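You operate a simulated robot arm through the tools that you are given. There is no shell and no other tool.

You run a simulated two-armed robot. Do the job below in one go: nothing can be reset, and whatever is moved stays where it is left.

TASK
Top the bleed cup up to its line with amber oil, then bleed out all bubbles.
Fine: pour from the cup of amber oil, spill none, stroke the shaft slowly and leave it down; wipe the old spill with the grey pad; cup and pad go back. Set down upright: cup. What is to be rubbed or washed off counts as gone when no trace of it is left.

The check looks at the end state, three seconds after you hand in, the way a careful person would. Anything else that was tipped, shoved, dropped, spilled or broken makes it a failure.

THE ROBOT
Two 7-joint arms with two-finger parallel grippers on one trunk, on a base that drives. Base frame: it is fixed to the floor where the robot stands at the start and does not move with it; the origin is under the middle of the robot, x ahead of it, y to its left, z up. Readings come in mm, degrees, newtons and seconds.
The left shoulder is at the start at [70, 163, 1145], the right one opposite. With the tool pointing down near the work surface each hand reaches from about 380 to 880 mm from the robot's upright axis, wherever it stands, measured 20 degrees to its own side. Places, roughly: black jug [-1750, 1750, 1000]; black-rim cup [-1250, 2500, 1000]; bleed cup [-1500, 2200, 1000]; bleed shaft [-1500, 2200, 1200]; cup [-1500, 750, 1000]; drip tray [-1600, 2500, 900]; green-rim cup [-1500, 1250, 1000]; grey jug [-1750, 2000, 1000]; grey pad [-1250, 2000, 1000]; heavy oil tank [-1700, 2500, 1200]; light oil tank [-1700, 2300, 1200]; medium oil tank [-1700, 2600, 1200]; oil spill [-1300, 2000, 900]; open black body (6x6x25 cm) [-1500, 2000, 1100]; open gold body (6x6x25 cm) [-1500, 1900, 1100]; red pan [-1500, 2000, 900]; waste bottle [-1500, 2750, 1000]; white jug [-1750, 1750, 1000]. Payload 3.43 kg a hand.
Tool frame (each hand has its own): the origin (TCP) lies between the finger pads and is the grasp point; the fingertips stand 34 mm ahead of it; z points along the fingers, y is the line along which they close. Largest opening 128 mm; finger width 24, thickness 12; the body of the gripper, 48 by 130 mm, starts 96 mm behind the TCP.
Orientation is that of the tool frame in the base frame, as [roll, pitch, yaw] about the fixed x, y, z axes, in that order (R = Rz(yaw) Ry(pitch) Rx(roll)). With the fingers straight down and closing along the base's y, the tool's x points along the base's -x, its y along +y and its z along -z.

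THE INTERFACE
- The arms move only by the tool play_rows. It takes "left_motion", "right_motion" or both (then of equal length, played together; a hand with none holds still); each is a list of rows, each a list of 7 numbers: the shift along the tool's x, y, z in mm, then the turn, a rotation vector about the tool's x, y, z in degrees, then the finger opening in mm, from 0 to 128. In form: [[x, y, z, rx, ry, rz, jaw], ...]. A call has 1 to 20 rows; each row is the pose to reach, as a shift and turn from the pose commanded when the call began, along the tool's axes at that moment. A row lasts 0.2 s, in which the tool goes at most 50 mm and 8.6 degrees; a call with a longer step from one row to the next is refused whole, and so is a gripper value outside its range. Where a pose cannot be reached the arm comes as near as it can. A force on the tool above 50 N (or 10 N above the force at the start of the call, whichever is more), or a blocked arm, ends the call early, and 0.2 s more pass. The fingers move at their own pace (about 153 mm/s each) and stop on an object; they squeeze with about 28 N. The grip force told is the motor's: it shows also when the fingers shut on nothing. Time passes only in rows, and 0.2 s behind the last, so rows that repeat a pose let the fingers close. The reply holds the time, the measured pose of the TCP, the force on the tool along the base axes, the opening and the grip force, in the units named above and with some noise, with the torque about the TCP (base axes, N m) and any sound that the robot's microphone picked up, and new pictures: "show" is both (left out), scene, wrist or none (wrist: the cameras of the hands that moved).
- Cameras (640 x 400 px; columns grow to the right, rows downward): "scene" is now at [138.3, -0.3, 1376.9]; the picture's right is [0.01, -1.00, 0.00], its down [-0.56, -0.01, -0.83] and it looks along [0.83, 0.01, -0.56] (base axes); focal length 258 px, centre (320, 200). "left" rides on the left gripper at [76, 11, -160] in its tool frame; the picture's right is [-0.15, 0.99, 0.00], its down [-0.88, -0.13, -0.46] and it looks along [-0.45, -0.07, 0.89] (tool axes); focal length 234 px, centre (320, 200). "right" rides on the right gripper at [76, -11, -160] in its tool frame; the picture's right is [0.15, 0.99, 0.00], its down [-0.88, 0.13, -0.46] and it looks along [-0.45, 0.07, 0.89] (tool axes); focal length 234 px, centre (320, 200). There is no depth. A picture from a camera that has moved, and an enlarged one, comes with that camera's place and axes in the base frame and with its lens.
- lift_body(by): slides the trunk up (or, below 0, down) by that many mm; the arms and the scene camera ride with it, the base frame stays. It gives what a move gives, with no picture.
- steer(legs): drives the robot by 1 to 6 legs, each [ahead, left, turn to the left] in mm, mm and degrees, along the robot's own axes; the way and the turn of a leg run together, so that a leg with both is an arc; at most 1500 mm and 180 degrees a leg. The arms and the cameras ride along, it lands a little off, and it stops where it bumps. It gives what a move gives, and a new picture of the scene camera.
- aim_head(pan, tilt): turns the head with the scene camera to pan (to the left, within 86 degrees either way) and tilt (down, from -29 to 69), counted from straight ahead of the robot. It gives what a move gives, and a new picture of the scene camera.
- inspect(camera, box): a new picture of the part [left, top, right, bottom] of that camera's present view, enlarged. The clock stands still meanwhile.
- finish_job(): hands the job in; it is judged then, once.

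Nothing tells you exact positions but the pictures and the camera data. Unless the task says otherwise, let go and move clear before handing in.

The tools are called after ">>>" by a JSON object that holds its "method" and its "body". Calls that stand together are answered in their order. play_rows: Moves the arms, as the interface text tells. Its arguments: {"type":"object","properties":{"left_motion":{"type":"array","items":{"type":"array","items":{"type":"number"}}},"right_motion":{"type":"array","items":{"type":"array","items":{"type":"number"}}},"show":{"type":"string","enum":["both","scene","wrist","none"]}},"required":[]} The other tools are called the same way: lift_body (by) slides the trunk up or down; steer (legs) drives the base; aim_head (pan, tilt) turns the head that bears the scene camera; inspect (camera, box) takes an enlarged picture of a part of a camera's view; finish_job () hands the job in.

At the start:

```text
clock: 0.0
left_position: [464.5, 236.2, 1209.9]
left_tcp_rot: [180.0, 0.1, -180.0]
left_wrist_force: [0.1, 0.1, -0.6]
left_ft_torque: [0.04, 0.0, -0.01]
left_grip_width: 127.8
left_grasp_force: 0.1
right_position: [534.6, -273.5, 1187.6]
right_tcp_rot: [-180.0, 0.1, -179.9]
right_wrist_force: [1.3, -0.1, -0.4]
right_ft_torque: [-0.01, 0.0, -0.03]
right_grip_width: 127.7
right_grasp_force: 0.0
trunk travel left (down, up): [-625.0, 315.0]
robot x, y, heading: [2.5, 0.8, -0.0]
head pan, tilt: [0.6, 34.1]
```

scene: 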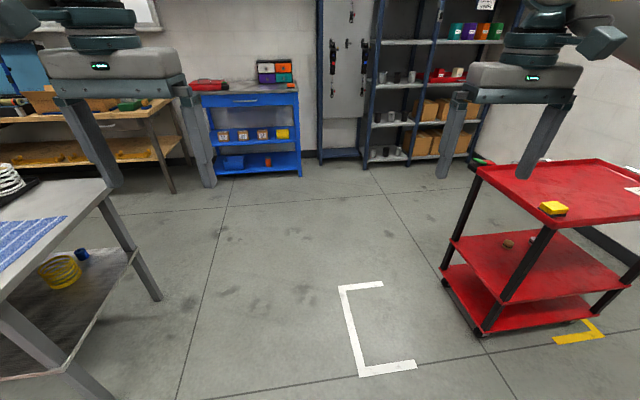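
right: 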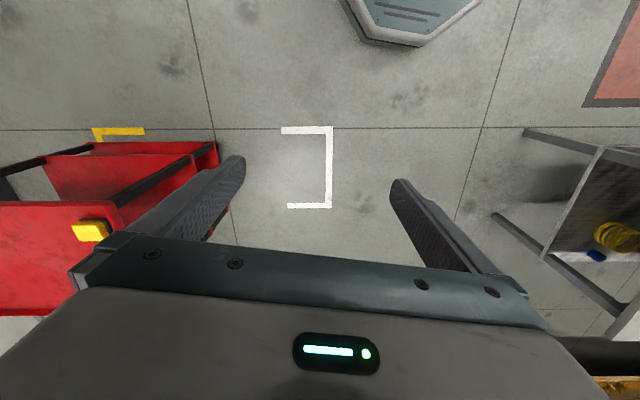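
left: 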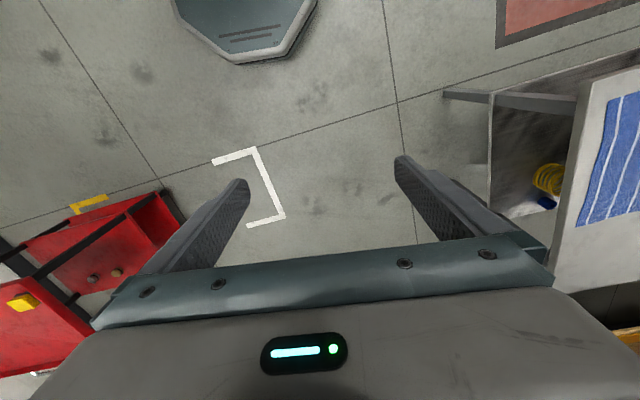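

I see a workshop with a table on my left and a red cart on my right; the job area is behind me to the left. I'll pan the head to look around before driving.

>>> {"method": "aim_head", "body": {"pan": 86, "tilt": 25}}

```text
clock: 1.6
left_position: [466.2, 235.9, 1208.6]
left_tcp_rot: [-179.9, 0.1, 180.0]
left_wrist_force: [0.6, 0.0, 0.2]
left_ft_torque: [-0.02, -0.03, -0.01]
left_grip_width: 128.2
left_grasp_force: 0.1
right_position: [535.5, -274.5, 1187.9]
right_tcp_rot: [-180.0, 0.1, -179.9]
right_wrist_force: [-0.1, -0.1, 0.5]
right_ft_torque: [-0.05, -0.02, -0.01]
right_grip_width: 128.1
right_grasp_force: 0.2
trunk travel left (down, up): [-625.0, 315.0]
robot x, y, heading: [0.6, -1.9, -0.1]
head pan, tilt: [85.9, 25.0]
camera scene: at [56.4, 90.7, 1391.4], right [1.0, -0.07, 0.0], down [-0.03, -0.42, -0.91], along [0.06, 0.9, -0.42], focal length 258 px, centre (320, 200)
```

scene: 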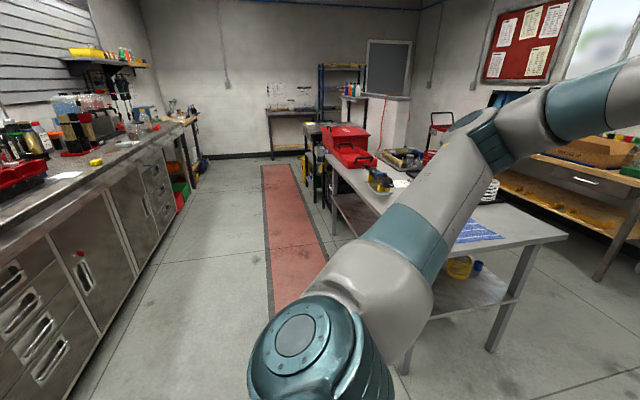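

The bench runs along the left side, its front edge at about x = -1110, with a free corridor in front of it. I'll turn and drive into the corridor, facing the bench from a safe distance.

>>> {"method": "steer", "body": {"legs": [[0, 0, 90], [1400, 350, 0], [0, 0, 90]]}}

>>> {"method": "aim_head", "body": {"pan": 0, "tilt": 30}}

```text
clock: 16.6
left_position: [-794.1, 1181.3, 1208.8]
left_tcp_rot: [179.9, 0.1, 0.7]
left_wrist_force: [0.3, 0.4, -0.2]
left_ft_torque: [0.0, -0.02, 0.01]
left_grip_width: 128.0
left_grasp_force: 0.0
right_position: [-869.4, 1690.0, 1187.3]
right_tcp_rot: [-180.0, -0.1, 0.7]
right_wrist_force: [-0.6, 0.3, -1.2]
right_ft_torque: [0.01, 0.02, 0.02]
right_grip_width: 127.8
right_grasp_force: 0.2
trunk travel left (down, up): [-625.0, 315.0]
robot x, y, heading: [-331.6, 1420.7, -179.5]
head pan, tilt: [85.9, 25.0]
camera scene: at [-387.5, 1327.9, 1391.4], right [-1.0, 0.06, 0.0], down [0.03, 0.42, -0.91], along [-0.05, -0.9, -0.42], focal length 258 px, centre (320, 200)
```

scene: 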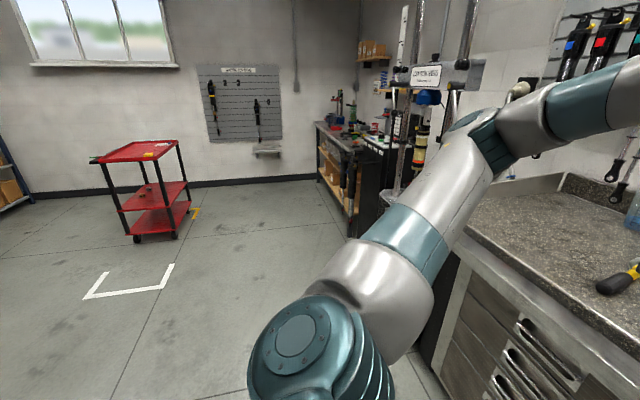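

```text
clock: 18.1
left_position: [-794.4, 1180.4, 1209.6]
left_tcp_rot: [-180.0, 0.1, 0.7]
left_wrist_force: [-0.2, 0.0, 0.5]
left_ft_torque: [-0.03, -0.02, -0.02]
left_grip_width: 127.8
left_grasp_force: 0.0
right_position: [-868.5, 1689.3, 1187.1]
right_tcp_rot: [180.0, 0.0, 0.6]
right_wrist_force: [-0.9, 0.0, 0.4]
right_ft_torque: [0.03, -0.02, -0.01]
right_grip_width: 128.1
right_grasp_force: 0.0
trunk travel left (down, up): [-625.0, 315.0]
robot x, y, heading: [-333.2, 1417.3, -179.5]
head pan, tilt: [0.0, 30.0]
camera scene: at [-472.4, 1418.8, 1383.4], right [-0.01, 1.0, 0.0], down [0.5, 0.01, -0.87], along [-0.87, -0.01, -0.5], focal length 258 px, centre (320, 200)
```

scene: 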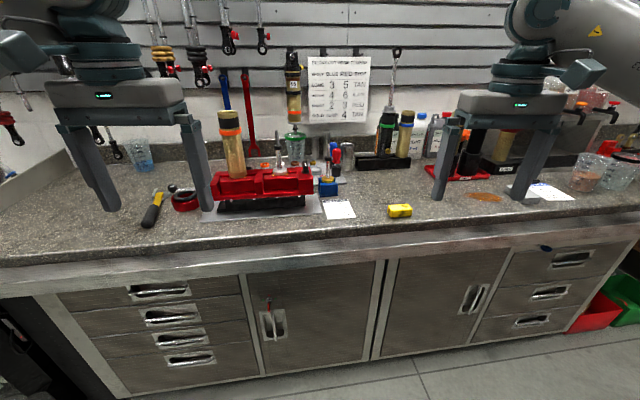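

I'm now facing the bench; the bleeding station lies to my right (higher y). I'll zoom in on the notice on the wall and on the right side of the bench before moving along.

>>> {"method": "inspect", "body": {"camera": "scene", "box": [300, 50, 380, 130]}}

>>> {"method": "inspect", "body": {"camera": "scene", "box": [200, 90, 440, 230]}}

>>> {"method": "inspect", "body": {"camera": "scene", "box": [420, 80, 640, 220]}}

>>> {"method": "inspect", "body": {"camera": "scene", "box": [60, 90, 220, 230]}}

```text
5.00 times, centred on (340, 90) of scene
camera zoom: at [-472.4, 1418.8, 1383.4], right [-0.01, 1.0, 0.0], down [0.5, 0.01, -0.87], along [-0.87, -0.01, -0.5], focal length 1288 px, centre (220, 750)
```

zoom: 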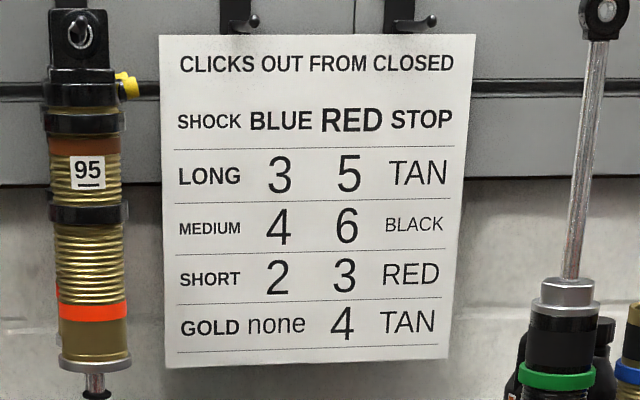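

```text
2.67 times, centred on (320, 160) of scene
camera zoom: at [-472.4, 1418.8, 1383.4], right [-0.01, 1.0, 0.0], down [0.5, 0.01, -0.87], along [-0.87, -0.01, -0.5], focal length 687 px, centre (320, 307)
```

zoom: 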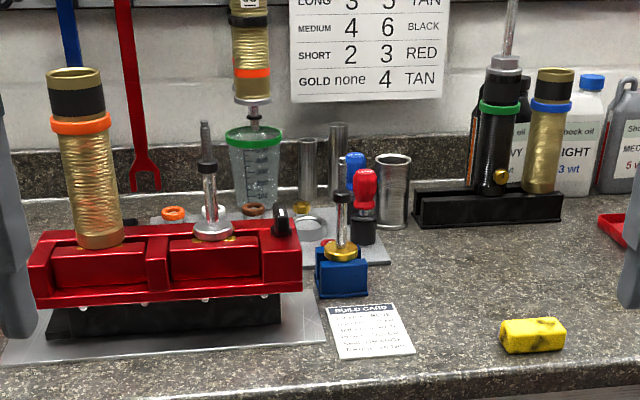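

```text
2.86 times, centred on (530, 150) of scene
camera zoom: at [-472.4, 1418.8, 1383.4], right [-0.01, 1.0, 0.0], down [0.5, 0.01, -0.87], along [-0.87, -0.01, -0.5], focal length 736 px, centre (-280, 343)
```

zoom: 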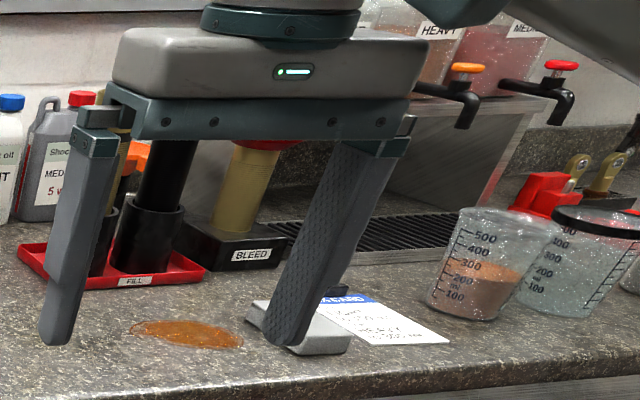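

```text
2.86 times, centred on (140, 160) of scene
camera zoom: at [-472.4, 1418.8, 1383.4], right [-0.01, 1.0, 0.0], down [0.5, 0.01, -0.87], along [-0.87, -0.01, -0.5], focal length 736 px, centre (834, 314)
```

zoom: 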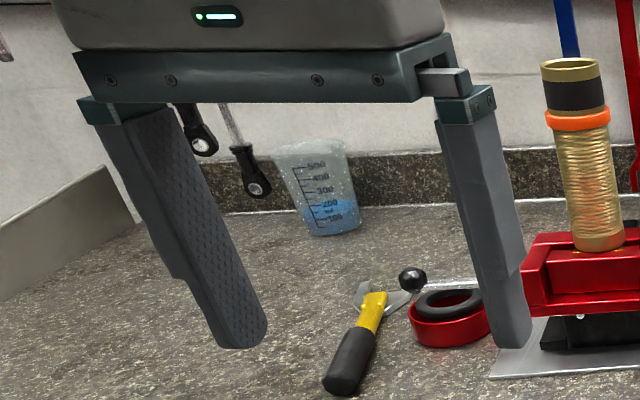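

The amber oil cup is on the far right, next to a black-rim cup. The spill and grey pad are near y ≈ 2000, in front of the BLEED stand. I'll slide right along the bench.

>>> {"method": "steer", "body": {"legs": [[0, -830, -0.5]]}}

```text
clock: 22.5
left_position: [-802.9, 2000.7, 1209.5]
left_tcp_rot: [-179.9, 0.1, 0.7]
left_wrist_force: [0.1, 0.0, 0.0]
left_ft_torque: [-0.02, -0.03, 0.0]
left_grip_width: 128.1
left_grasp_force: 0.1
right_position: [-878.5, 2511.0, 1188.0]
right_tcp_rot: [-180.0, 0.0, 0.6]
right_wrist_force: [0.8, 0.6, -0.2]
right_ft_torque: [0.0, 0.01, 0.02]
right_grip_width: 128.0
right_grasp_force: 0.1
trunk travel left (down, up): [-625.0, 315.0]
robot x, y, heading: [-339.9, 2243.1, -179.7]
head pan, tilt: [0.0, 30.0]
camera scene: at [-481.4, 2240.4, 1383.4], right [-0.01, 1.0, 0.0], down [0.5, 0.01, -0.87], along [-0.87, -0.01, -0.5], focal length 258 px, centre (320, 200)
```

scene: 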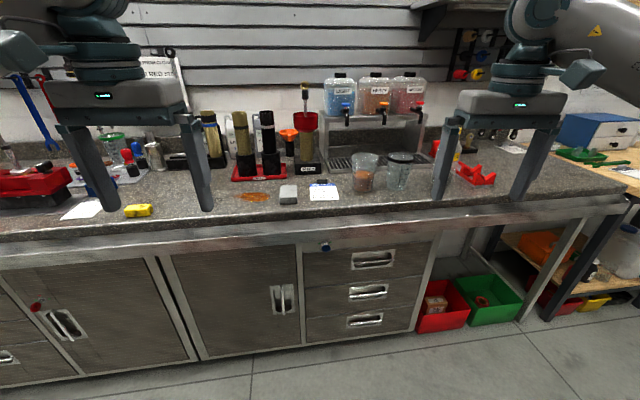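

>>> {"method": "inspect", "body": {"camera": "scene", "box": [220, 70, 440, 210]}}

>>> {"method": "inspect", "body": {"camera": "scene", "box": [270, 75, 350, 205]}}

>>> {"method": "inspect", "body": {"camera": "scene", "box": [340, 140, 420, 200]}}

>>> {"method": "inspect", "body": {"camera": "scene", "box": [300, 175, 350, 210]}}

```text
2.86 times, centred on (330, 140) of scene
camera zoom: at [-481.4, 2240.4, 1383.4], right [-0.01, 1.0, 0.0], down [0.5, 0.01, -0.87], along [-0.87, -0.01, -0.5], focal length 736 px, centre (291, 371)
```

zoom: 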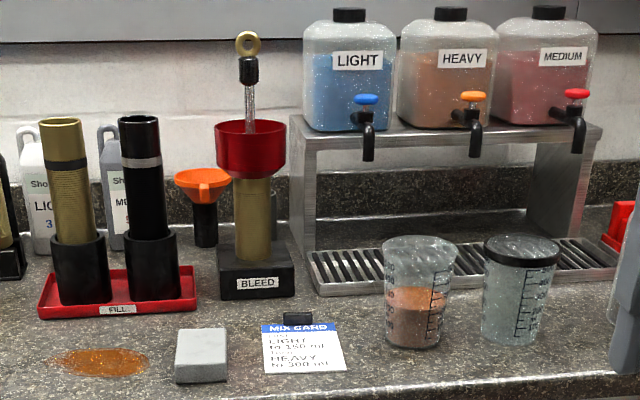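

```text
3.08 times, centred on (310, 140) of scene
camera zoom: at [-481.4, 2240.4, 1383.4], right [-0.01, 1.0, 0.0], down [0.5, 0.01, -0.87], along [-0.87, -0.01, -0.5], focal length 793 px, centre (351, 385)
```

zoom: 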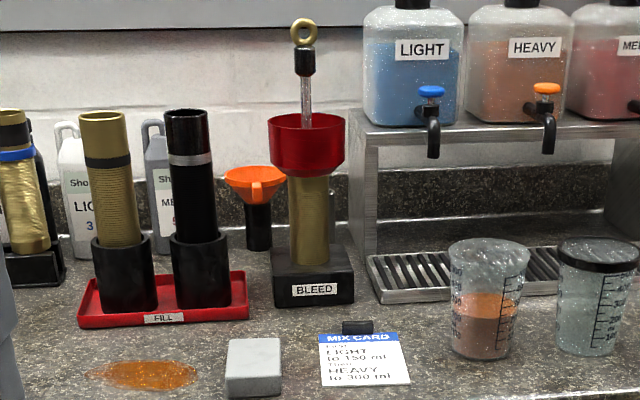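

```text
6.67 times, centred on (380, 170) of scene
camera zoom: at [-481.4, 2240.4, 1383.4], right [-0.01, 1.0, 0.0], down [0.5, 0.01, -0.87], along [-0.87, -0.01, -0.5], focal length 1717 px, centre (-80, 400)
```

zoom: 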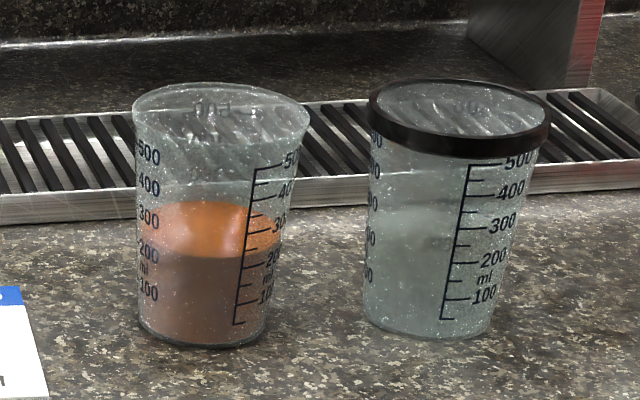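

```text
11.43 times, centred on (325, 192) of scene
camera zoom: at [-481.4, 2240.4, 1383.4], right [-0.01, 1.0, 0.0], down [0.5, 0.01, -0.87], along [-0.87, -0.01, -0.5], focal length 2944 px, centre (263, 286)
```

zoom: 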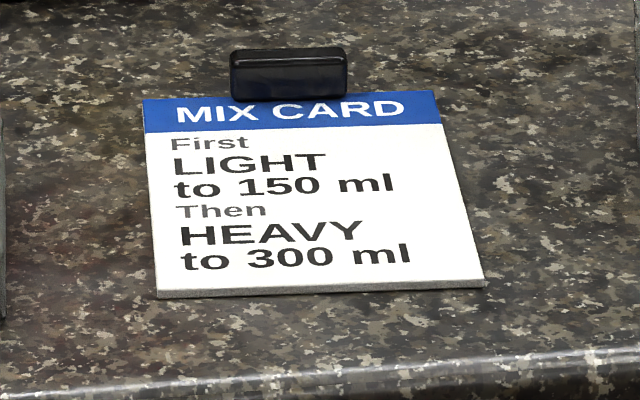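

The amber (HEAVY-orange) cup stands at about (-1425, 2430), the bleed stand with its red cup at about (-1600, 2180), and the spill at about (-1340, 1982) with the grey pad beside it. I'll move closer to the bench and look down.

>>> {"method": "steer", "body": {"legs": [[400, 0, 0]]}}

>>> {"method": "lift_body", "body": {"by": 200}}

>>> {"method": "aim_head", "body": {"pan": 0, "tilt": 45}}

```text
clock: 25.0
left_position: [-1200.4, 2001.3, 1209.2]
left_tcp_rot: [180.0, 0.1, 0.3]
left_wrist_force: [0.8, -0.3, 0.9]
left_ft_torque: [0.04, -0.03, 0.0]
left_grip_width: 127.8
left_grasp_force: 0.1
right_position: [-1272.9, 2511.3, 1188.0]
right_tcp_rot: [180.0, 0.0, 0.4]
right_wrist_force: [-0.7, 1.1, -0.2]
right_ft_torque: [-0.01, 0.02, -0.03]
right_grip_width: 128.0
right_grasp_force: 0.0
trunk travel left (down, up): [-625.0, 315.0]
robot x, y, heading: [-738.8, 2241.0, -179.7]
head pan, tilt: [0.0, 30.0]
camera scene: at [-877.8, 2237.7, 1383.4], right [-0.01, 1.0, 0.0], down [0.5, 0.0, -0.87], along [-0.87, -0.01, -0.5], focal length 258 px, centre (320, 200)
```

scene: 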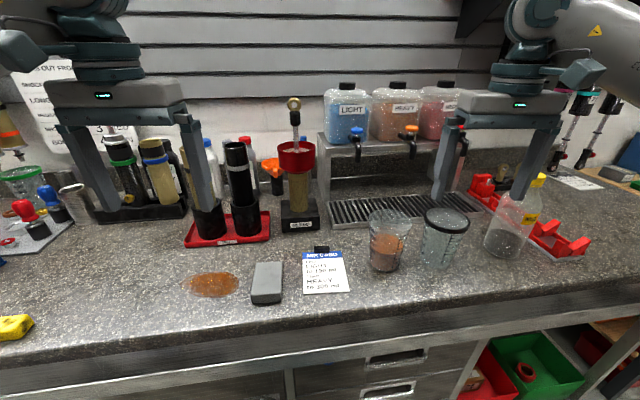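

```text
clock: 27.2
left_position: [-1200.7, 2001.4, 1409.2]
left_tcp_rot: [180.0, 0.1, 0.4]
left_wrist_force: [0.1, 0.8, -0.3]
left_ft_torque: [0.02, 0.02, 0.02]
left_grip_width: 128.0
left_grasp_force: 0.1
right_position: [-1274.4, 2509.5, 1386.0]
right_tcp_rot: [180.0, 0.0, 0.3]
right_wrist_force: [-0.3, -0.3, 0.2]
right_ft_torque: [0.01, -0.02, 0.0]
right_grip_width: 128.2
right_grasp_force: 0.0
trunk travel left (down, up): [-825.0, 115.0]
robot x, y, heading: [-737.9, 2240.4, -179.6]
head pan, tilt: [0.0, 30.0]
```

```text
clock: 28.0
left_position: [-1200.5, 2001.8, 1408.4]
left_tcp_rot: [180.0, 0.1, 0.4]
left_wrist_force: [0.3, -0.2, 0.0]
left_ft_torque: [0.01, 0.0, 0.01]
left_grip_width: 128.1
left_grasp_force: 0.1
right_position: [-1273.5, 2510.6, 1387.8]
right_tcp_rot: [179.9, 0.0, 0.2]
right_wrist_force: [-0.2, -0.2, -0.1]
right_ft_torque: [-0.01, -0.05, -0.04]
right_grip_width: 127.9
right_grasp_force: 0.2
trunk travel left (down, up): [-825.0, 115.0]
robot x, y, heading: [-738.1, 2240.6, -179.4]
head pan, tilt: [0.0, 45.0]
camera scene: at [-868.9, 2237.8, 1560.8], right [-0.01, 1.0, 0.0], down [0.71, 0.0, -0.71], along [-0.71, 0.0, -0.71], focal length 258 px, centre (320, 200)
```

scene: 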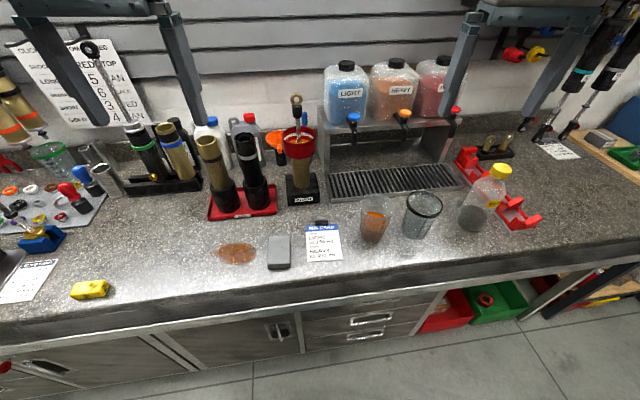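

The view is clearer now. I'll zoom in for accurate positions and to look inside the bleed cup.

>>> {"method": "inspect", "body": {"camera": "scene", "box": [200, 210, 360, 310]}}

>>> {"method": "inspect", "body": {"camera": "scene", "box": [260, 85, 340, 215]}}

>>> {"method": "inspect", "body": {"camera": "scene", "box": [340, 170, 460, 260]}}

```text
4.00 times, centred on (280, 260) of scene
camera zoom: at [-868.9, 2237.8, 1560.8], right [-0.01, 1.0, 0.0], down [0.71, 0.0, -0.71], along [-0.71, 0.0, -0.71], focal length 1030 px, centre (480, -40)
```

zoom: 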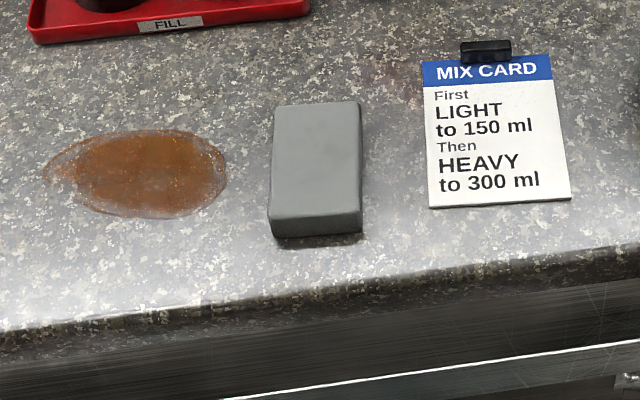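

```text
3.08 times, centred on (300, 150) of scene
camera zoom: at [-868.9, 2237.8, 1560.8], right [-0.01, 1.0, 0.0], down [0.71, 0.0, -0.71], along [-0.71, 0.0, -0.71], focal length 793 px, centre (382, 354)
```

zoom: 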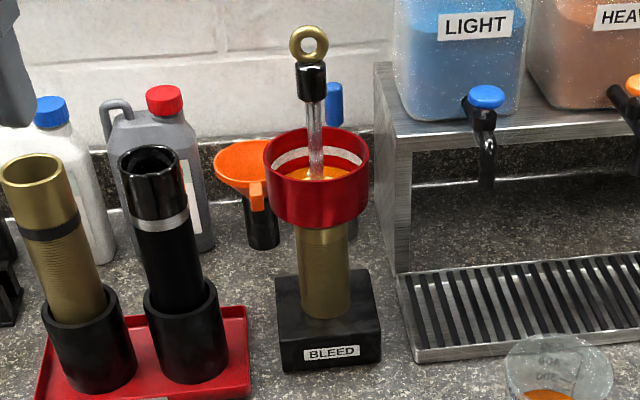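

```text
4.44 times, centred on (400, 215) of scene
camera zoom: at [-868.9, 2237.8, 1560.8], right [-0.01, 1.0, 0.0], down [0.71, 0.0, -0.71], along [-0.71, 0.0, -0.71], focal length 1145 px, centre (-36, 133)
```

zoom: 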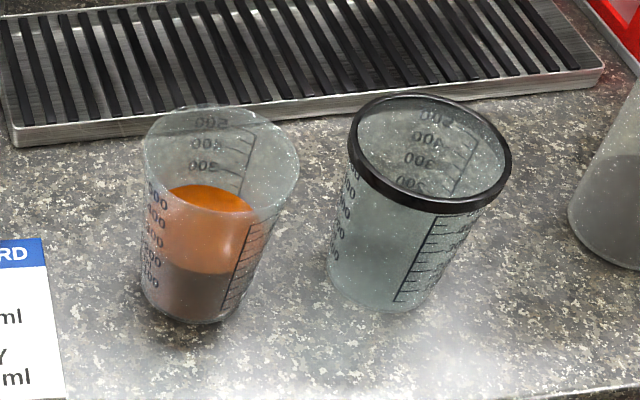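

>>> {"method": "inspect", "body": {"camera": "scene", "box": [288, 110, 320, 145]}}

>>> {"method": "lift_body", "body": {"by": 115}}

>>> {"method": "inspect", "body": {"camera": "scene", "box": [280, 100, 330, 180]}}

>>> {"method": "inspect", "body": {"camera": "scene", "box": [0, 0, 640, 400]}}

```text
11.43 times, centred on (304, 128) of scene
camera zoom: at [-868.9, 2237.8, 1560.8], right [-0.01, 1.0, 0.0], down [0.71, 0.0, -0.71], along [-0.71, 0.0, -0.71], focal length 2944 px, centre (503, 1029)
```

zoom: 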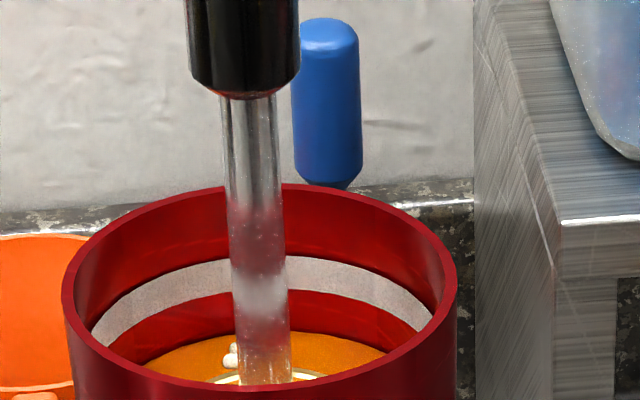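

```text
clock: 29.4
left_position: [-1200.5, 2001.3, 1525.0]
left_tcp_rot: [179.9, 0.2, 0.4]
left_wrist_force: [0.4, 0.4, 0.5]
left_ft_torque: [0.02, 0.01, -0.02]
left_grip_width: 128.1
left_grasp_force: 0.1
right_position: [-1273.8, 2510.5, 1503.2]
right_tcp_rot: [-180.0, 0.1, 0.4]
right_wrist_force: [-0.2, -1.0, 0.3]
right_ft_torque: [-0.01, 0.02, -0.03]
right_grip_width: 128.1
right_grasp_force: 0.0
trunk travel left (down, up): [-940.0, 0.0]
robot x, y, heading: [-738.6, 2240.5, -179.5]
head pan, tilt: [0.0, 45.0]
```

```text
5.00 times, centred on (305, 140) of scene
camera zoom: at [-869.0, 2237.8, 1675.7], right [-0.01, 1.0, 0.0], down [0.71, 0.0, -0.71], along [-0.71, 0.0, -0.71], focal length 1288 px, centre (395, 500)
```

zoom: 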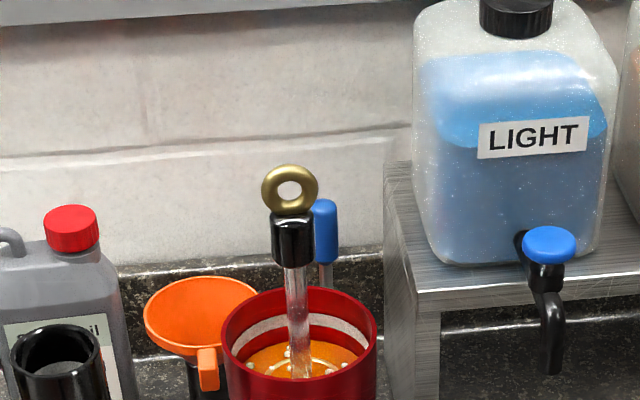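

```text
1.00 times, centred on (320, 200) of scene (not enlarged: the box is as wide or as high as the picture)
camera zoom: at [-869.0, 2237.8, 1675.7], right [-0.01, 1.0, 0.0], down [0.71, 0.0, -0.71], along [-0.71, 0.0, -0.71], focal length 258 px, centre (320, 200)
```

zoom: 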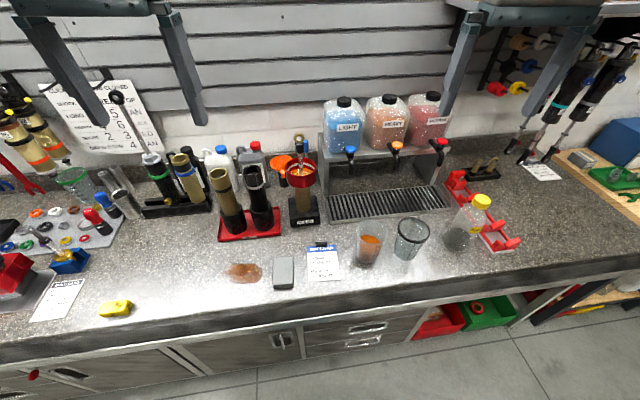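

The white band inside the red cup is the fill line; the oil stands below it, with white bubbles. I'll zoom from this second height to triangulate the positions.

>>> {"method": "inspect", "body": {"camera": "scene", "box": [200, 220, 360, 320]}}

>>> {"method": "inspect", "body": {"camera": "scene", "box": [270, 125, 350, 235]}}

>>> {"method": "inspect", "body": {"camera": "scene", "box": [340, 195, 450, 275]}}

```text
4.00 times, centred on (280, 270) of scene
camera zoom: at [-869.0, 2237.8, 1675.7], right [-0.01, 1.0, 0.0], down [0.71, 0.0, -0.71], along [-0.71, 0.0, -0.71], focal length 1030 px, centre (480, -80)
```

zoom: 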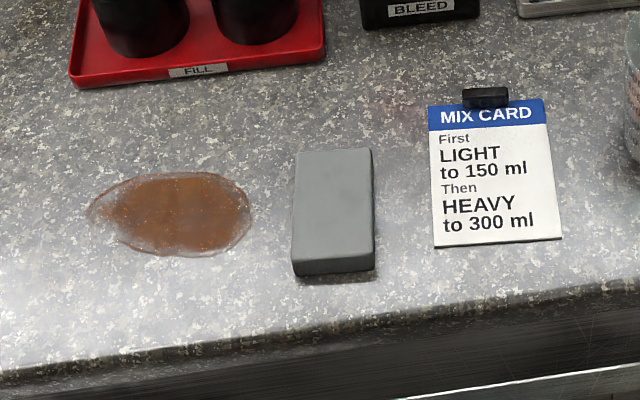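

```text
3.64 times, centred on (310, 180) of scene
camera zoom: at [-869.0, 2237.8, 1675.7], right [-0.01, 1.0, 0.0], down [0.71, 0.0, -0.71], along [-0.71, 0.0, -0.71], focal length 937 px, centre (356, 273)
```

zoom: 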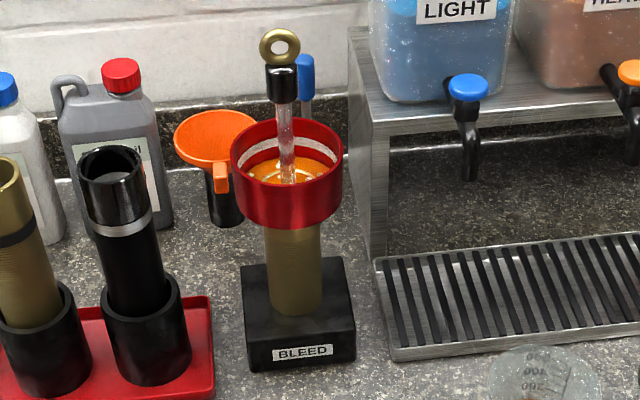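

```text
5.00 times, centred on (395, 235) of scene
camera zoom: at [-869.0, 2237.8, 1675.7], right [-0.01, 1.0, 0.0], down [0.71, 0.0, -0.71], along [-0.71, 0.0, -0.71], focal length 1288 px, centre (-55, 25)
```

zoom: 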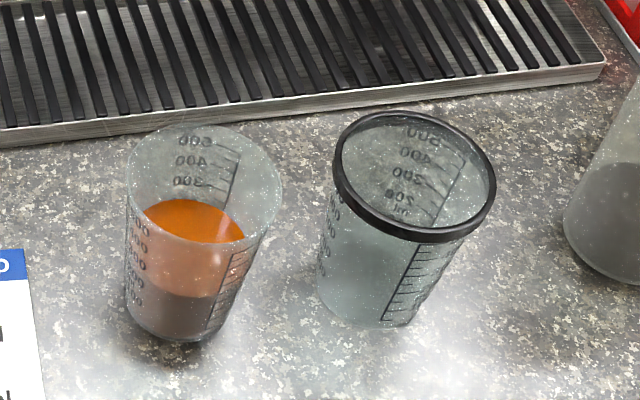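

Bench top is at about z ≈ 935, the pad is centred near (-1277, 2120), the spill near (-1281, 1988), the amber cup near (-1355, 2391) and the bleed shaft near (-1526, 2171). First I'll move the left hand over the pad and check it with the wrist camera.

>>> {"method": "play_rows", "body": {"left_motion": [[-7.6, -12, 40, 0, 0, 0, 128], [-15.3, -24, 80, 0, 0, 0, 128], [-23, -36, 120, 0, 0, 0, 120], [-30.6, -48, 160, 0, 0, 0, 110], [-38, -60, 200, 0, 0, 0, 100], [-46, -72, 240, 0, 0, 0, 100], [-53.5, -83, 280, 0, 0, 0, 100], [-61, -95, 320, 0, 0, 0, 100], [-69, -107, 360, 0, 0, 0, 100], [-76.5, -119, 400, 0, 0, 0, 100], [-76.5, -119, 425, 0, 0, 0, 100]]}}

```text
clock: 31.8
left_position: [-1279.9, 2121.7, 1099.2]
left_tcp_rot: [-179.9, 0.2, 0.4]
left_wrist_force: [0.3, 0.1, -0.5]
left_ft_torque: [0.0, 0.01, 0.01]
left_grip_width: 100.1
left_grasp_force: 0.1
right_position: [-1273.7, 2510.7, 1502.1]
right_tcp_rot: [-179.9, -0.1, 0.4]
right_wrist_force: [-0.5, 0.9, -0.4]
right_ft_torque: [0.0, -0.02, 0.06]
right_grip_width: 128.1
right_grasp_force: 0.1
trunk travel left (down, up): [-940.0, 0.0]
robot x, y, heading: [-737.3, 2239.7, -179.6]
head pan, tilt: [0.0, 45.0]
camera scene: at [-869.1, 2237.7, 1675.8], right [-0.01, 1.0, 0.0], down [0.71, 0.0, -0.71], along [-0.71, 0.0, -0.71], focal length 258 px, centre (320, 200)
camera left: at [-1202.6, 2111.0, 1258.9], right [-0.14, -0.99, 0.0], down [-0.88, 0.12, 0.46], along [-0.45, 0.06, -0.89], focal length 234 px, centre (320, 200)
```

scene: 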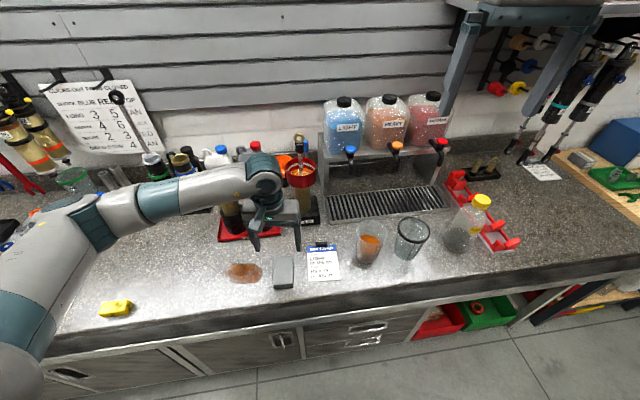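
left: 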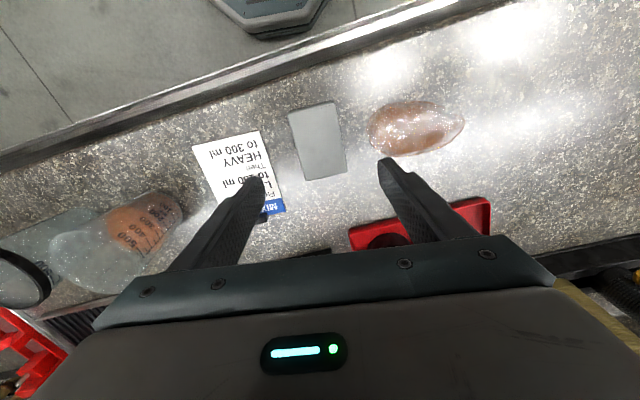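

The pad sits almost under the left hand, turned about 3° from it. I'll align and descend around it with small steps to find the bench height.

>>> {"method": "play_rows", "body": {"left_motion": [[3, 0.3, 30, 0, 0, -1.5, 100], [5.9, 0.5, 60, 0, 0, -2.7, 100], [5.9, 0.5, 90, 0, 0, -2.7, 100], [5.9, 0.5, 110, 0, 0, -2.7, 100], [5.9, 0.5, 118, 0, 0, -2.7, 100], [5.9, 0.5, 122, 0, 0, -2.7, 100], [5.9, 0.5, 122, 0, 0, -2.7, 100]]}}

```text
clock: 33.4
left_position: [-1272.0, 2118.9, 979.8]
left_tcp_rot: [-180.0, 0.1, 3.1]
left_wrist_force: [0.0, 0.6, -0.2]
left_ft_torque: [-0.02, -0.03, 0.01]
left_grip_width: 100.0
left_grasp_force: 0.0
right_position: [-1274.6, 2511.4, 1503.5]
right_tcp_rot: [180.0, 0.0, 0.2]
right_wrist_force: [-0.3, 0.4, 0.3]
right_ft_torque: [0.0, -0.02, 0.0]
right_grip_width: 128.0
right_grasp_force: 0.1
trunk travel left (down, up): [-940.0, 0.0]
robot x, y, heading: [-735.8, 2241.4, -179.6]
head pan, tilt: [0.0, 45.0]
camera scene: at [-868.9, 2238.0, 1675.8], right [-0.01, 1.0, 0.0], down [0.71, 0.0, -0.71], along [-0.71, 0.0, -0.71], focal length 258 px, centre (320, 200)
camera left: at [-1195.7, 2112.2, 1137.6], right [-0.09, -1.0, 0.0], down [-0.89, 0.08, 0.46], along [-0.46, 0.04, -0.89], focal length 234 px, centre (320, 200)
```

scene: 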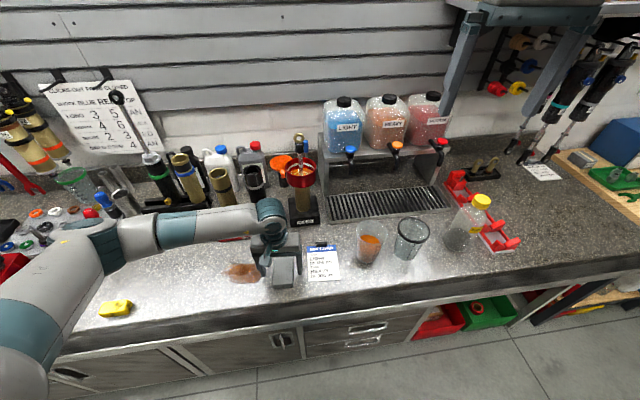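
left: 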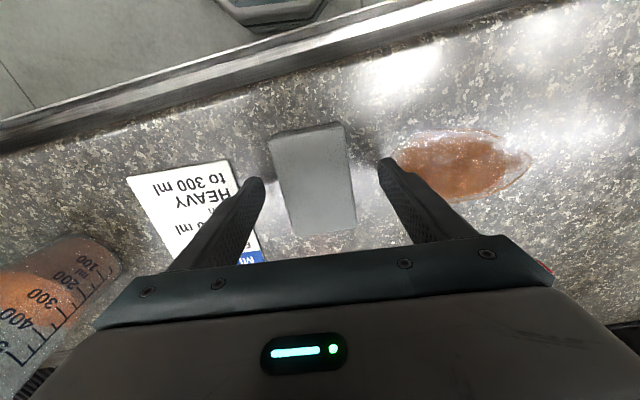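

The fingers straddle the pad. I'll go down a few mm more and close gently on it.

>>> {"method": "play_rows", "body": {"left_motion": [[0, 0, 2, 0, 0, 0, 100], [0, 0, 4, 0, 0, 0, 100], [0, 0, 5, 0, 0, 0, 90], [0, 0, 5, 0, 0, 0, 70], [0, 0, 5, 0, 0, 0, 50], [0, 0, 5, 0, 0, 0, 50], [0, 0, 5, 0, 0, 0, 50]]}}

```text
clock: 35.0
left_position: [-1272.4, 2119.1, 972.8]
left_tcp_rot: [180.0, 0.0, 3.1]
left_wrist_force: [0.4, 1.1, 0.6]
left_ft_torque: [0.03, -0.01, 0.0]
left_grip_width: 60.9
left_grasp_force: 27.7
right_position: [-1272.5, 2510.1, 1502.6]
right_tcp_rot: [-179.9, 0.1, 0.3]
right_wrist_force: [0.9, 0.0, -0.3]
right_ft_torque: [-0.03, 0.0, 0.01]
right_grip_width: 128.2
right_grasp_force: 0.0
trunk travel left (down, up): [-940.0, 0.0]
robot x, y, heading: [-736.4, 2242.3, -179.7]
head pan, tilt: [0.0, 45.0]
camera scene: at [-868.9, 2237.9, 1675.8], right [-0.01, 1.0, 0.0], down [0.71, 0.0, -0.71], along [-0.71, 0.0, -0.71], focal length 258 px, centre (320, 200)
camera left: at [-1195.9, 2112.3, 1132.3], right [-0.09, -1.0, 0.0], down [-0.89, 0.08, 0.46], along [-0.46, 0.04, -0.89], focal length 234 px, centre (320, 200)
```

scene: 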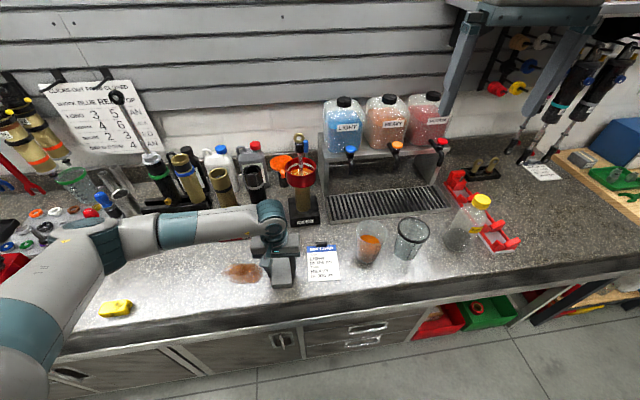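
left: 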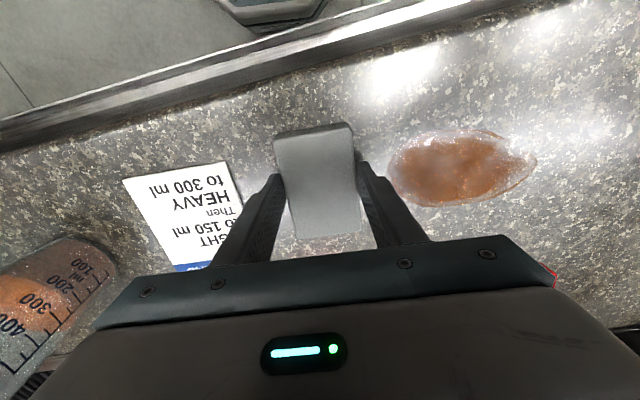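

The pad is gripped (61 mm). Its home is TCP (-1272, 2119), yaw 3°. Now I'll press it lightly and sweep across the spill toward lower y.

>>> {"method": "play_rows", "body": {"left_motion": [[-4, 0, 1, 0, 0, 0, 50], [-9, 0, 1.5, 0, 0, 0, 50], [-9.6, 12, 1.5, 0, 0, 0, 50], [-10.3, 24, 1.5, 0, 0, 0, 50], [-10.9, 36, 1.5, 0, 0, 0, 50], [-11.6, 48, 1.5, 0, 0, 0, 50], [-12.2, 60, 1.5, 0, 0, 0, 50], [-12.9, 72, 1.5, 0, 0, 0, 50], [-13.5, 84, 1.5, 0, 0, 0, 50], [-14.2, 96, 1.5, 0, 0, 0, 50], [-14.8, 108, 1.5, 0, 0, 0, 50], [-15.5, 120, 1.5, 0, 0, 0, 50], [-16.1, 132, 1.5, 0, 0, 0, 50], [-16.8, 144, 1.5, 0, 0, 0, 50], [-17.4, 156, 1.5, 0, 0, 0, 50], [-18.1, 168, 1.5, 0, 0, 0, 50], [-18.7, 180, 1.5, 0, 0, 0, 50], [-19.4, 192, 1.5, 0, 0, 0, 50], [-20, 204, 1.5, 0, 0, 0, 50], [-20.7, 216, 1.5, 0, 0, 0, 50]]}}

```text
clock: 39.2
left_position: [-1281.5, 1902.8, 971.9]
left_tcp_rot: [-180.0, 0.1, 3.1]
left_wrist_force: [0.9, 5.3, 15.3]
left_ft_torque: [0.13, -0.1, 0.09]
left_grip_width: 60.6
left_grasp_force: 28.3
right_position: [-1271.2, 2512.0, 1502.3]
right_tcp_rot: [179.8, 0.1, 0.3]
right_wrist_force: [-0.1, 0.6, 0.1]
right_ft_torque: [-0.02, -0.01, 0.01]
right_grip_width: 128.0
right_grasp_force: 0.1
trunk travel left (down, up): [-940.0, 0.0]
robot x, y, heading: [-739.4, 2237.3, -179.8]
head pan, tilt: [0.0, 45.0]
camera scene: at [-866.8, 2239.5, 1676.0], right [-0.01, 1.0, 0.0], down [0.71, 0.0, -0.71], along [-0.71, -0.01, -0.71], focal length 258 px, centre (320, 200)
camera left: at [-1204.7, 1895.8, 1131.4], right [-0.09, -1.0, 0.0], down [-0.88, 0.08, 0.46], along [-0.46, 0.04, -0.89], focal length 234 px, centre (320, 200)
```

scene: 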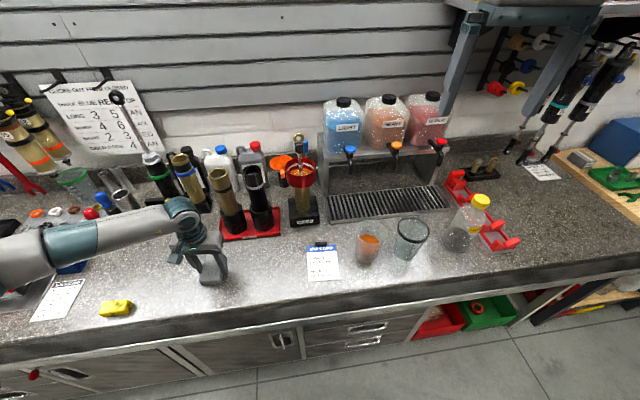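
left: 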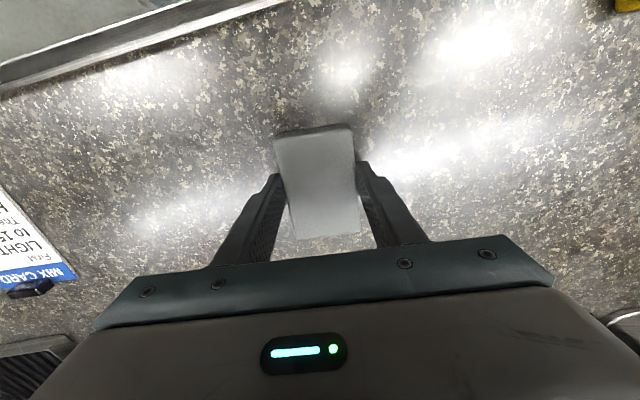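

The first pass seems to have taken up the spill. Let me look closely for traces.

>>> {"method": "inspect", "body": {"camera": "left", "box": [60, 80, 320, 250]}}

>>> {"method": "inspect", "body": {"camera": "scene", "box": [180, 230, 320, 310]}}

```text
2.35 times, centred on (190, 165) of left
camera zoom: at [-1204.7, 1895.8, 1131.4], right [-0.09, -1.0, 0.0], down [-0.88, 0.08, 0.46], along [-0.46, 0.04, -0.89], focal length 551 px, centre (626, 282)
```

zoom: 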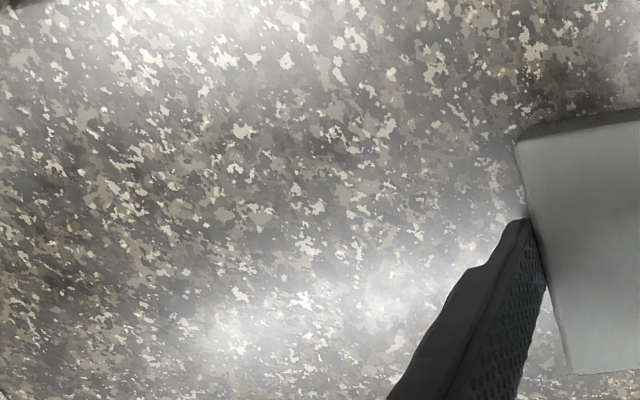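

```text
4.57 times, centred on (250, 270) of scene
camera zoom: at [-866.8, 2239.5, 1676.0], right [-0.01, 1.0, 0.0], down [0.71, 0.0, -0.71], along [-0.71, -0.01, -0.71], focal length 1178 px, centre (640, -120)
```

zoom: 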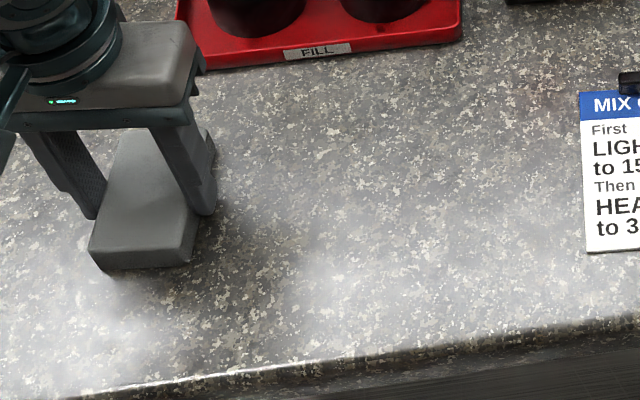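

It looks clean already; I'll make two more passes slightly offset in x to be thorough, ending near the pad's home.

>>> {"method": "play_rows", "body": {"left_motion": [[-6, 0, 0, 0, 0, 0, 50], [-11.5, 0, 0, 0, 0, 0, 50], [-10.8, -14, 0, 0, 0, 0, 50], [-10, -28, 0, 0, 0, 0, 50], [-9.3, -42, 0, 0, 0, 0, 50], [-8.5, -56, 0, 0, 0, 0, 50], [-7.8, -70, 0, 0, 0, 0, 50], [-7, -84, 0, 0, 0, 0, 50], [-6.2, -98, 0, 0, 0, 0, 50], [-5.5, -112, 0, 0, 0, 0, 50], [-4.7, -126, 0, 0, 0, 0, 50], [-4, -140, 0, 0, 0, 0, 50], [-3.2, -154, 0, 0, 0, 0, 50], [-2.4, -168, 0, 0, 0, 0, 50], [-1.7, -182, 0, 0, 0, 0, 50], [-0.9, -196, 0, 0, 0, 0, 50], [5, -196, 0, 0, 0, 0, 50], [12, -196, 0, 0, 0, 0, 50], [18, -196, 0, 0, 0, 0, 50], [23, -196, 0, 0, 0, 0, 50]], "show": "none"}}

>>> {"method": "play_rows", "body": {"left_motion": [[-0.8, 14, 0, 0, 0, 0, 50], [-1.5, 28, 0, 0, 0, 0, 50], [-2.3, 42, 0, 0, 0, 0, 50], [-3, 56, 0, 0, 0, 0, 50], [-3.8, 70, 0, 0, 0, 0, 50], [-4.5, 84, 0, 0, 0, 0, 50], [-5.3, 98, 0, 0, 0, 0, 50], [-6, 112, 0, 0, 0, 0, 50], [-6.8, 126, 0, 0, 0, 0, 50], [-7.6, 140, 0, 0, 0, 0, 50], [-8.3, 154, 0, 0, 0, 0, 50], [-9.1, 168, 0, 0, 0, 0, 50], [-9.8, 182, 0, 0, 0, 0, 50], [-10.6, 196, 0, 0, 0, 0, 50]]}}

```text
clock: 43.4
left_position: [-1271.7, 2100.2, 971.2]
left_tcp_rot: [-179.9, 0.2, 3.1]
left_wrist_force: [-7.4, 0.4, 17.0]
left_ft_torque: [0.05, 0.11, 0.0]
left_grip_width: 60.8
left_grasp_force: 27.9
right_position: [-1272.6, 2510.2, 1502.6]
right_tcp_rot: [-180.0, 0.0, 0.3]
right_wrist_force: [-0.3, 0.0, 0.6]
right_ft_torque: [-0.05, 0.04, -0.03]
right_grip_width: 128.0
right_grasp_force: 0.1
trunk travel left (down, up): [-940.0, 0.0]
robot x, y, heading: [-741.3, 2237.3, -179.7]
head pan, tilt: [0.0, 45.0]
```

```text
clock: 46.4
left_position: [-1268.6, 1904.3, 971.9]
left_tcp_rot: [-179.9, 0.2, 2.8]
left_wrist_force: [0.3, 0.5, 0.1]
left_ft_torque: [0.02, 0.01, 0.01]
left_grip_width: 60.7
left_grasp_force: 28.0
right_position: [-1273.0, 2509.3, 1502.7]
right_tcp_rot: [-180.0, -0.1, 0.3]
right_wrist_force: [-0.1, -0.5, -0.5]
right_ft_torque: [0.01, 0.0, -0.03]
right_grip_width: 127.9
right_grasp_force: 0.0
trunk travel left (down, up): [-940.0, 0.0]
robot x, y, heading: [-735.7, 2237.8, -179.7]
head pan, tilt: [0.0, 45.0]
camera scene: at [-868.6, 2237.1, 1675.8], right [-0.01, 1.0, 0.0], down [0.71, 0.0, -0.71], along [-0.71, 0.0, -0.71], focal length 258 px, centre (320, 200)
camera left: at [-1192.8, 1897.3, 1131.5], right [-0.09, -1.0, 0.0], down [-0.89, 0.08, 0.46], along [-0.46, 0.04, -0.89], focal length 234 px, centre (320, 200)
```

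scene: 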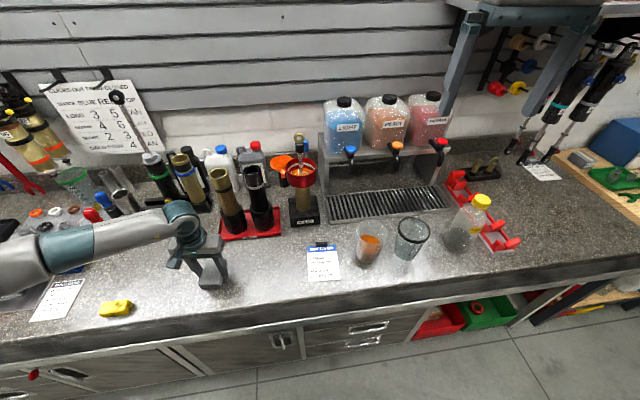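
left: 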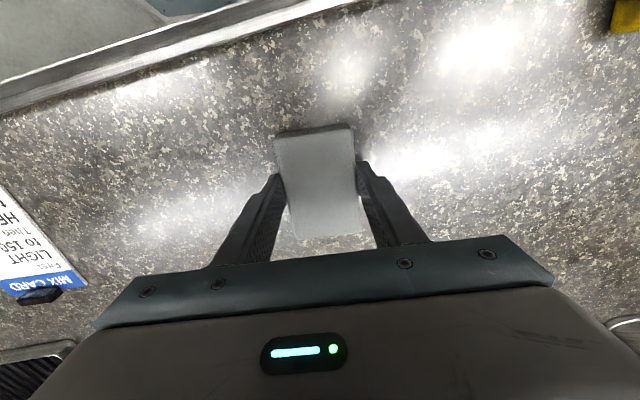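

The bench is clean. I'll sweep the pad back to its home position and release it there.

>>> {"method": "play_rows", "body": {"left_motion": [[0.4, -12, 1, 0, 0, 0, 50], [0.8, -24, 1, 0, 0, 0, 50], [1.2, -36, 1, 0, 0, 0, 50], [1.6, -48, 1, 0, 0, 0, 50], [2, -60, 1, 0, 0, 0, 50], [2.4, -72, 1, 0, 0, 0, 50], [2.8, -84, 1, 0, 0, 0, 50], [3.2, -96, 1, 0, 0, 0, 50], [3.6, -108, 1, 0, 0, 0, 50], [4, -120, 1, 0, 0, 0, 50], [4.4, -132, 1, 0, 0, 0, 50], [4.8, -144, 1, 0, 0, 0, 50], [5.2, -156, 1, 0, 0, 0, 50], [5.6, -168, 1, 0, 0, 0, 50], [6, -180, 0.5, 0, 0, 0, 50], [6.4, -192, 0, 0, 0, 0, 50], [6.8, -204, 0, 0, 0, 0, 50], [7.1, -214.7, 0, 0, 0, -0.3, 50]]}}

```text
clock: 50.2
left_position: [-1273.3, 2118.9, 972.1]
left_tcp_rot: [-179.8, 0.3, 3.5]
left_wrist_force: [-0.5, -3.5, 13.7]
left_ft_torque: [-0.16, -0.03, -0.05]
left_grip_width: 60.5
left_grasp_force: 27.9
right_position: [-1272.1, 2511.3, 1502.5]
right_tcp_rot: [-180.0, 0.1, 0.2]
right_wrist_force: [-0.6, 0.5, -0.3]
right_ft_torque: [0.01, -0.03, 0.0]
right_grip_width: 128.0
right_grasp_force: 0.2
trunk travel left (down, up): [-940.0, 0.0]
robot x, y, heading: [-736.8, 2240.8, -179.6]
head pan, tilt: [0.0, 45.0]
camera scene: at [-867.1, 2237.8, 1675.9], right [-0.01, 1.0, 0.0], down [0.71, 0.0, -0.71], along [-0.71, 0.0, -0.71], focal length 258 px, centre (320, 200)
camera left: at [-1196.9, 2113.3, 1130.1], right [-0.09, -1.0, 0.0], down [-0.89, 0.08, 0.46], along [-0.46, 0.04, -0.89], focal length 234 px, centre (320, 200)
```

scene: 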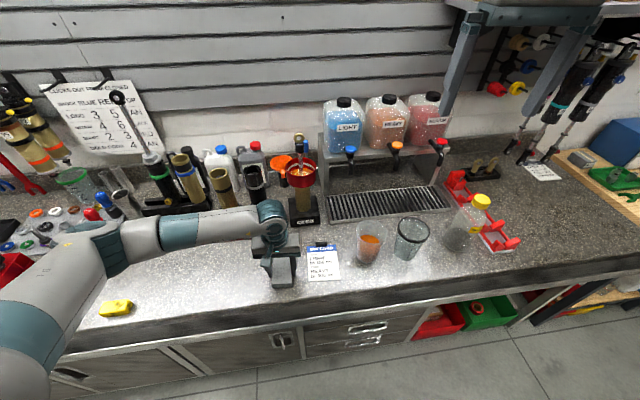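
left: 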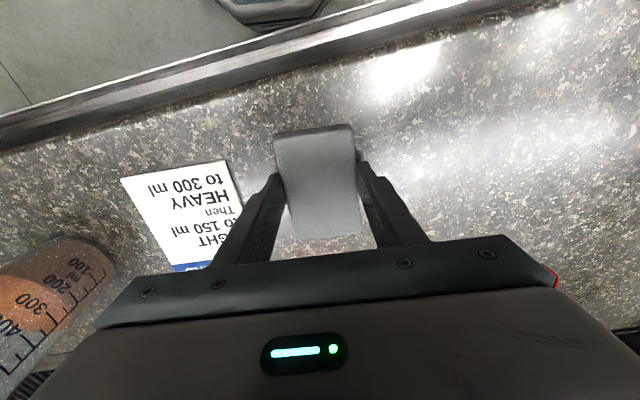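

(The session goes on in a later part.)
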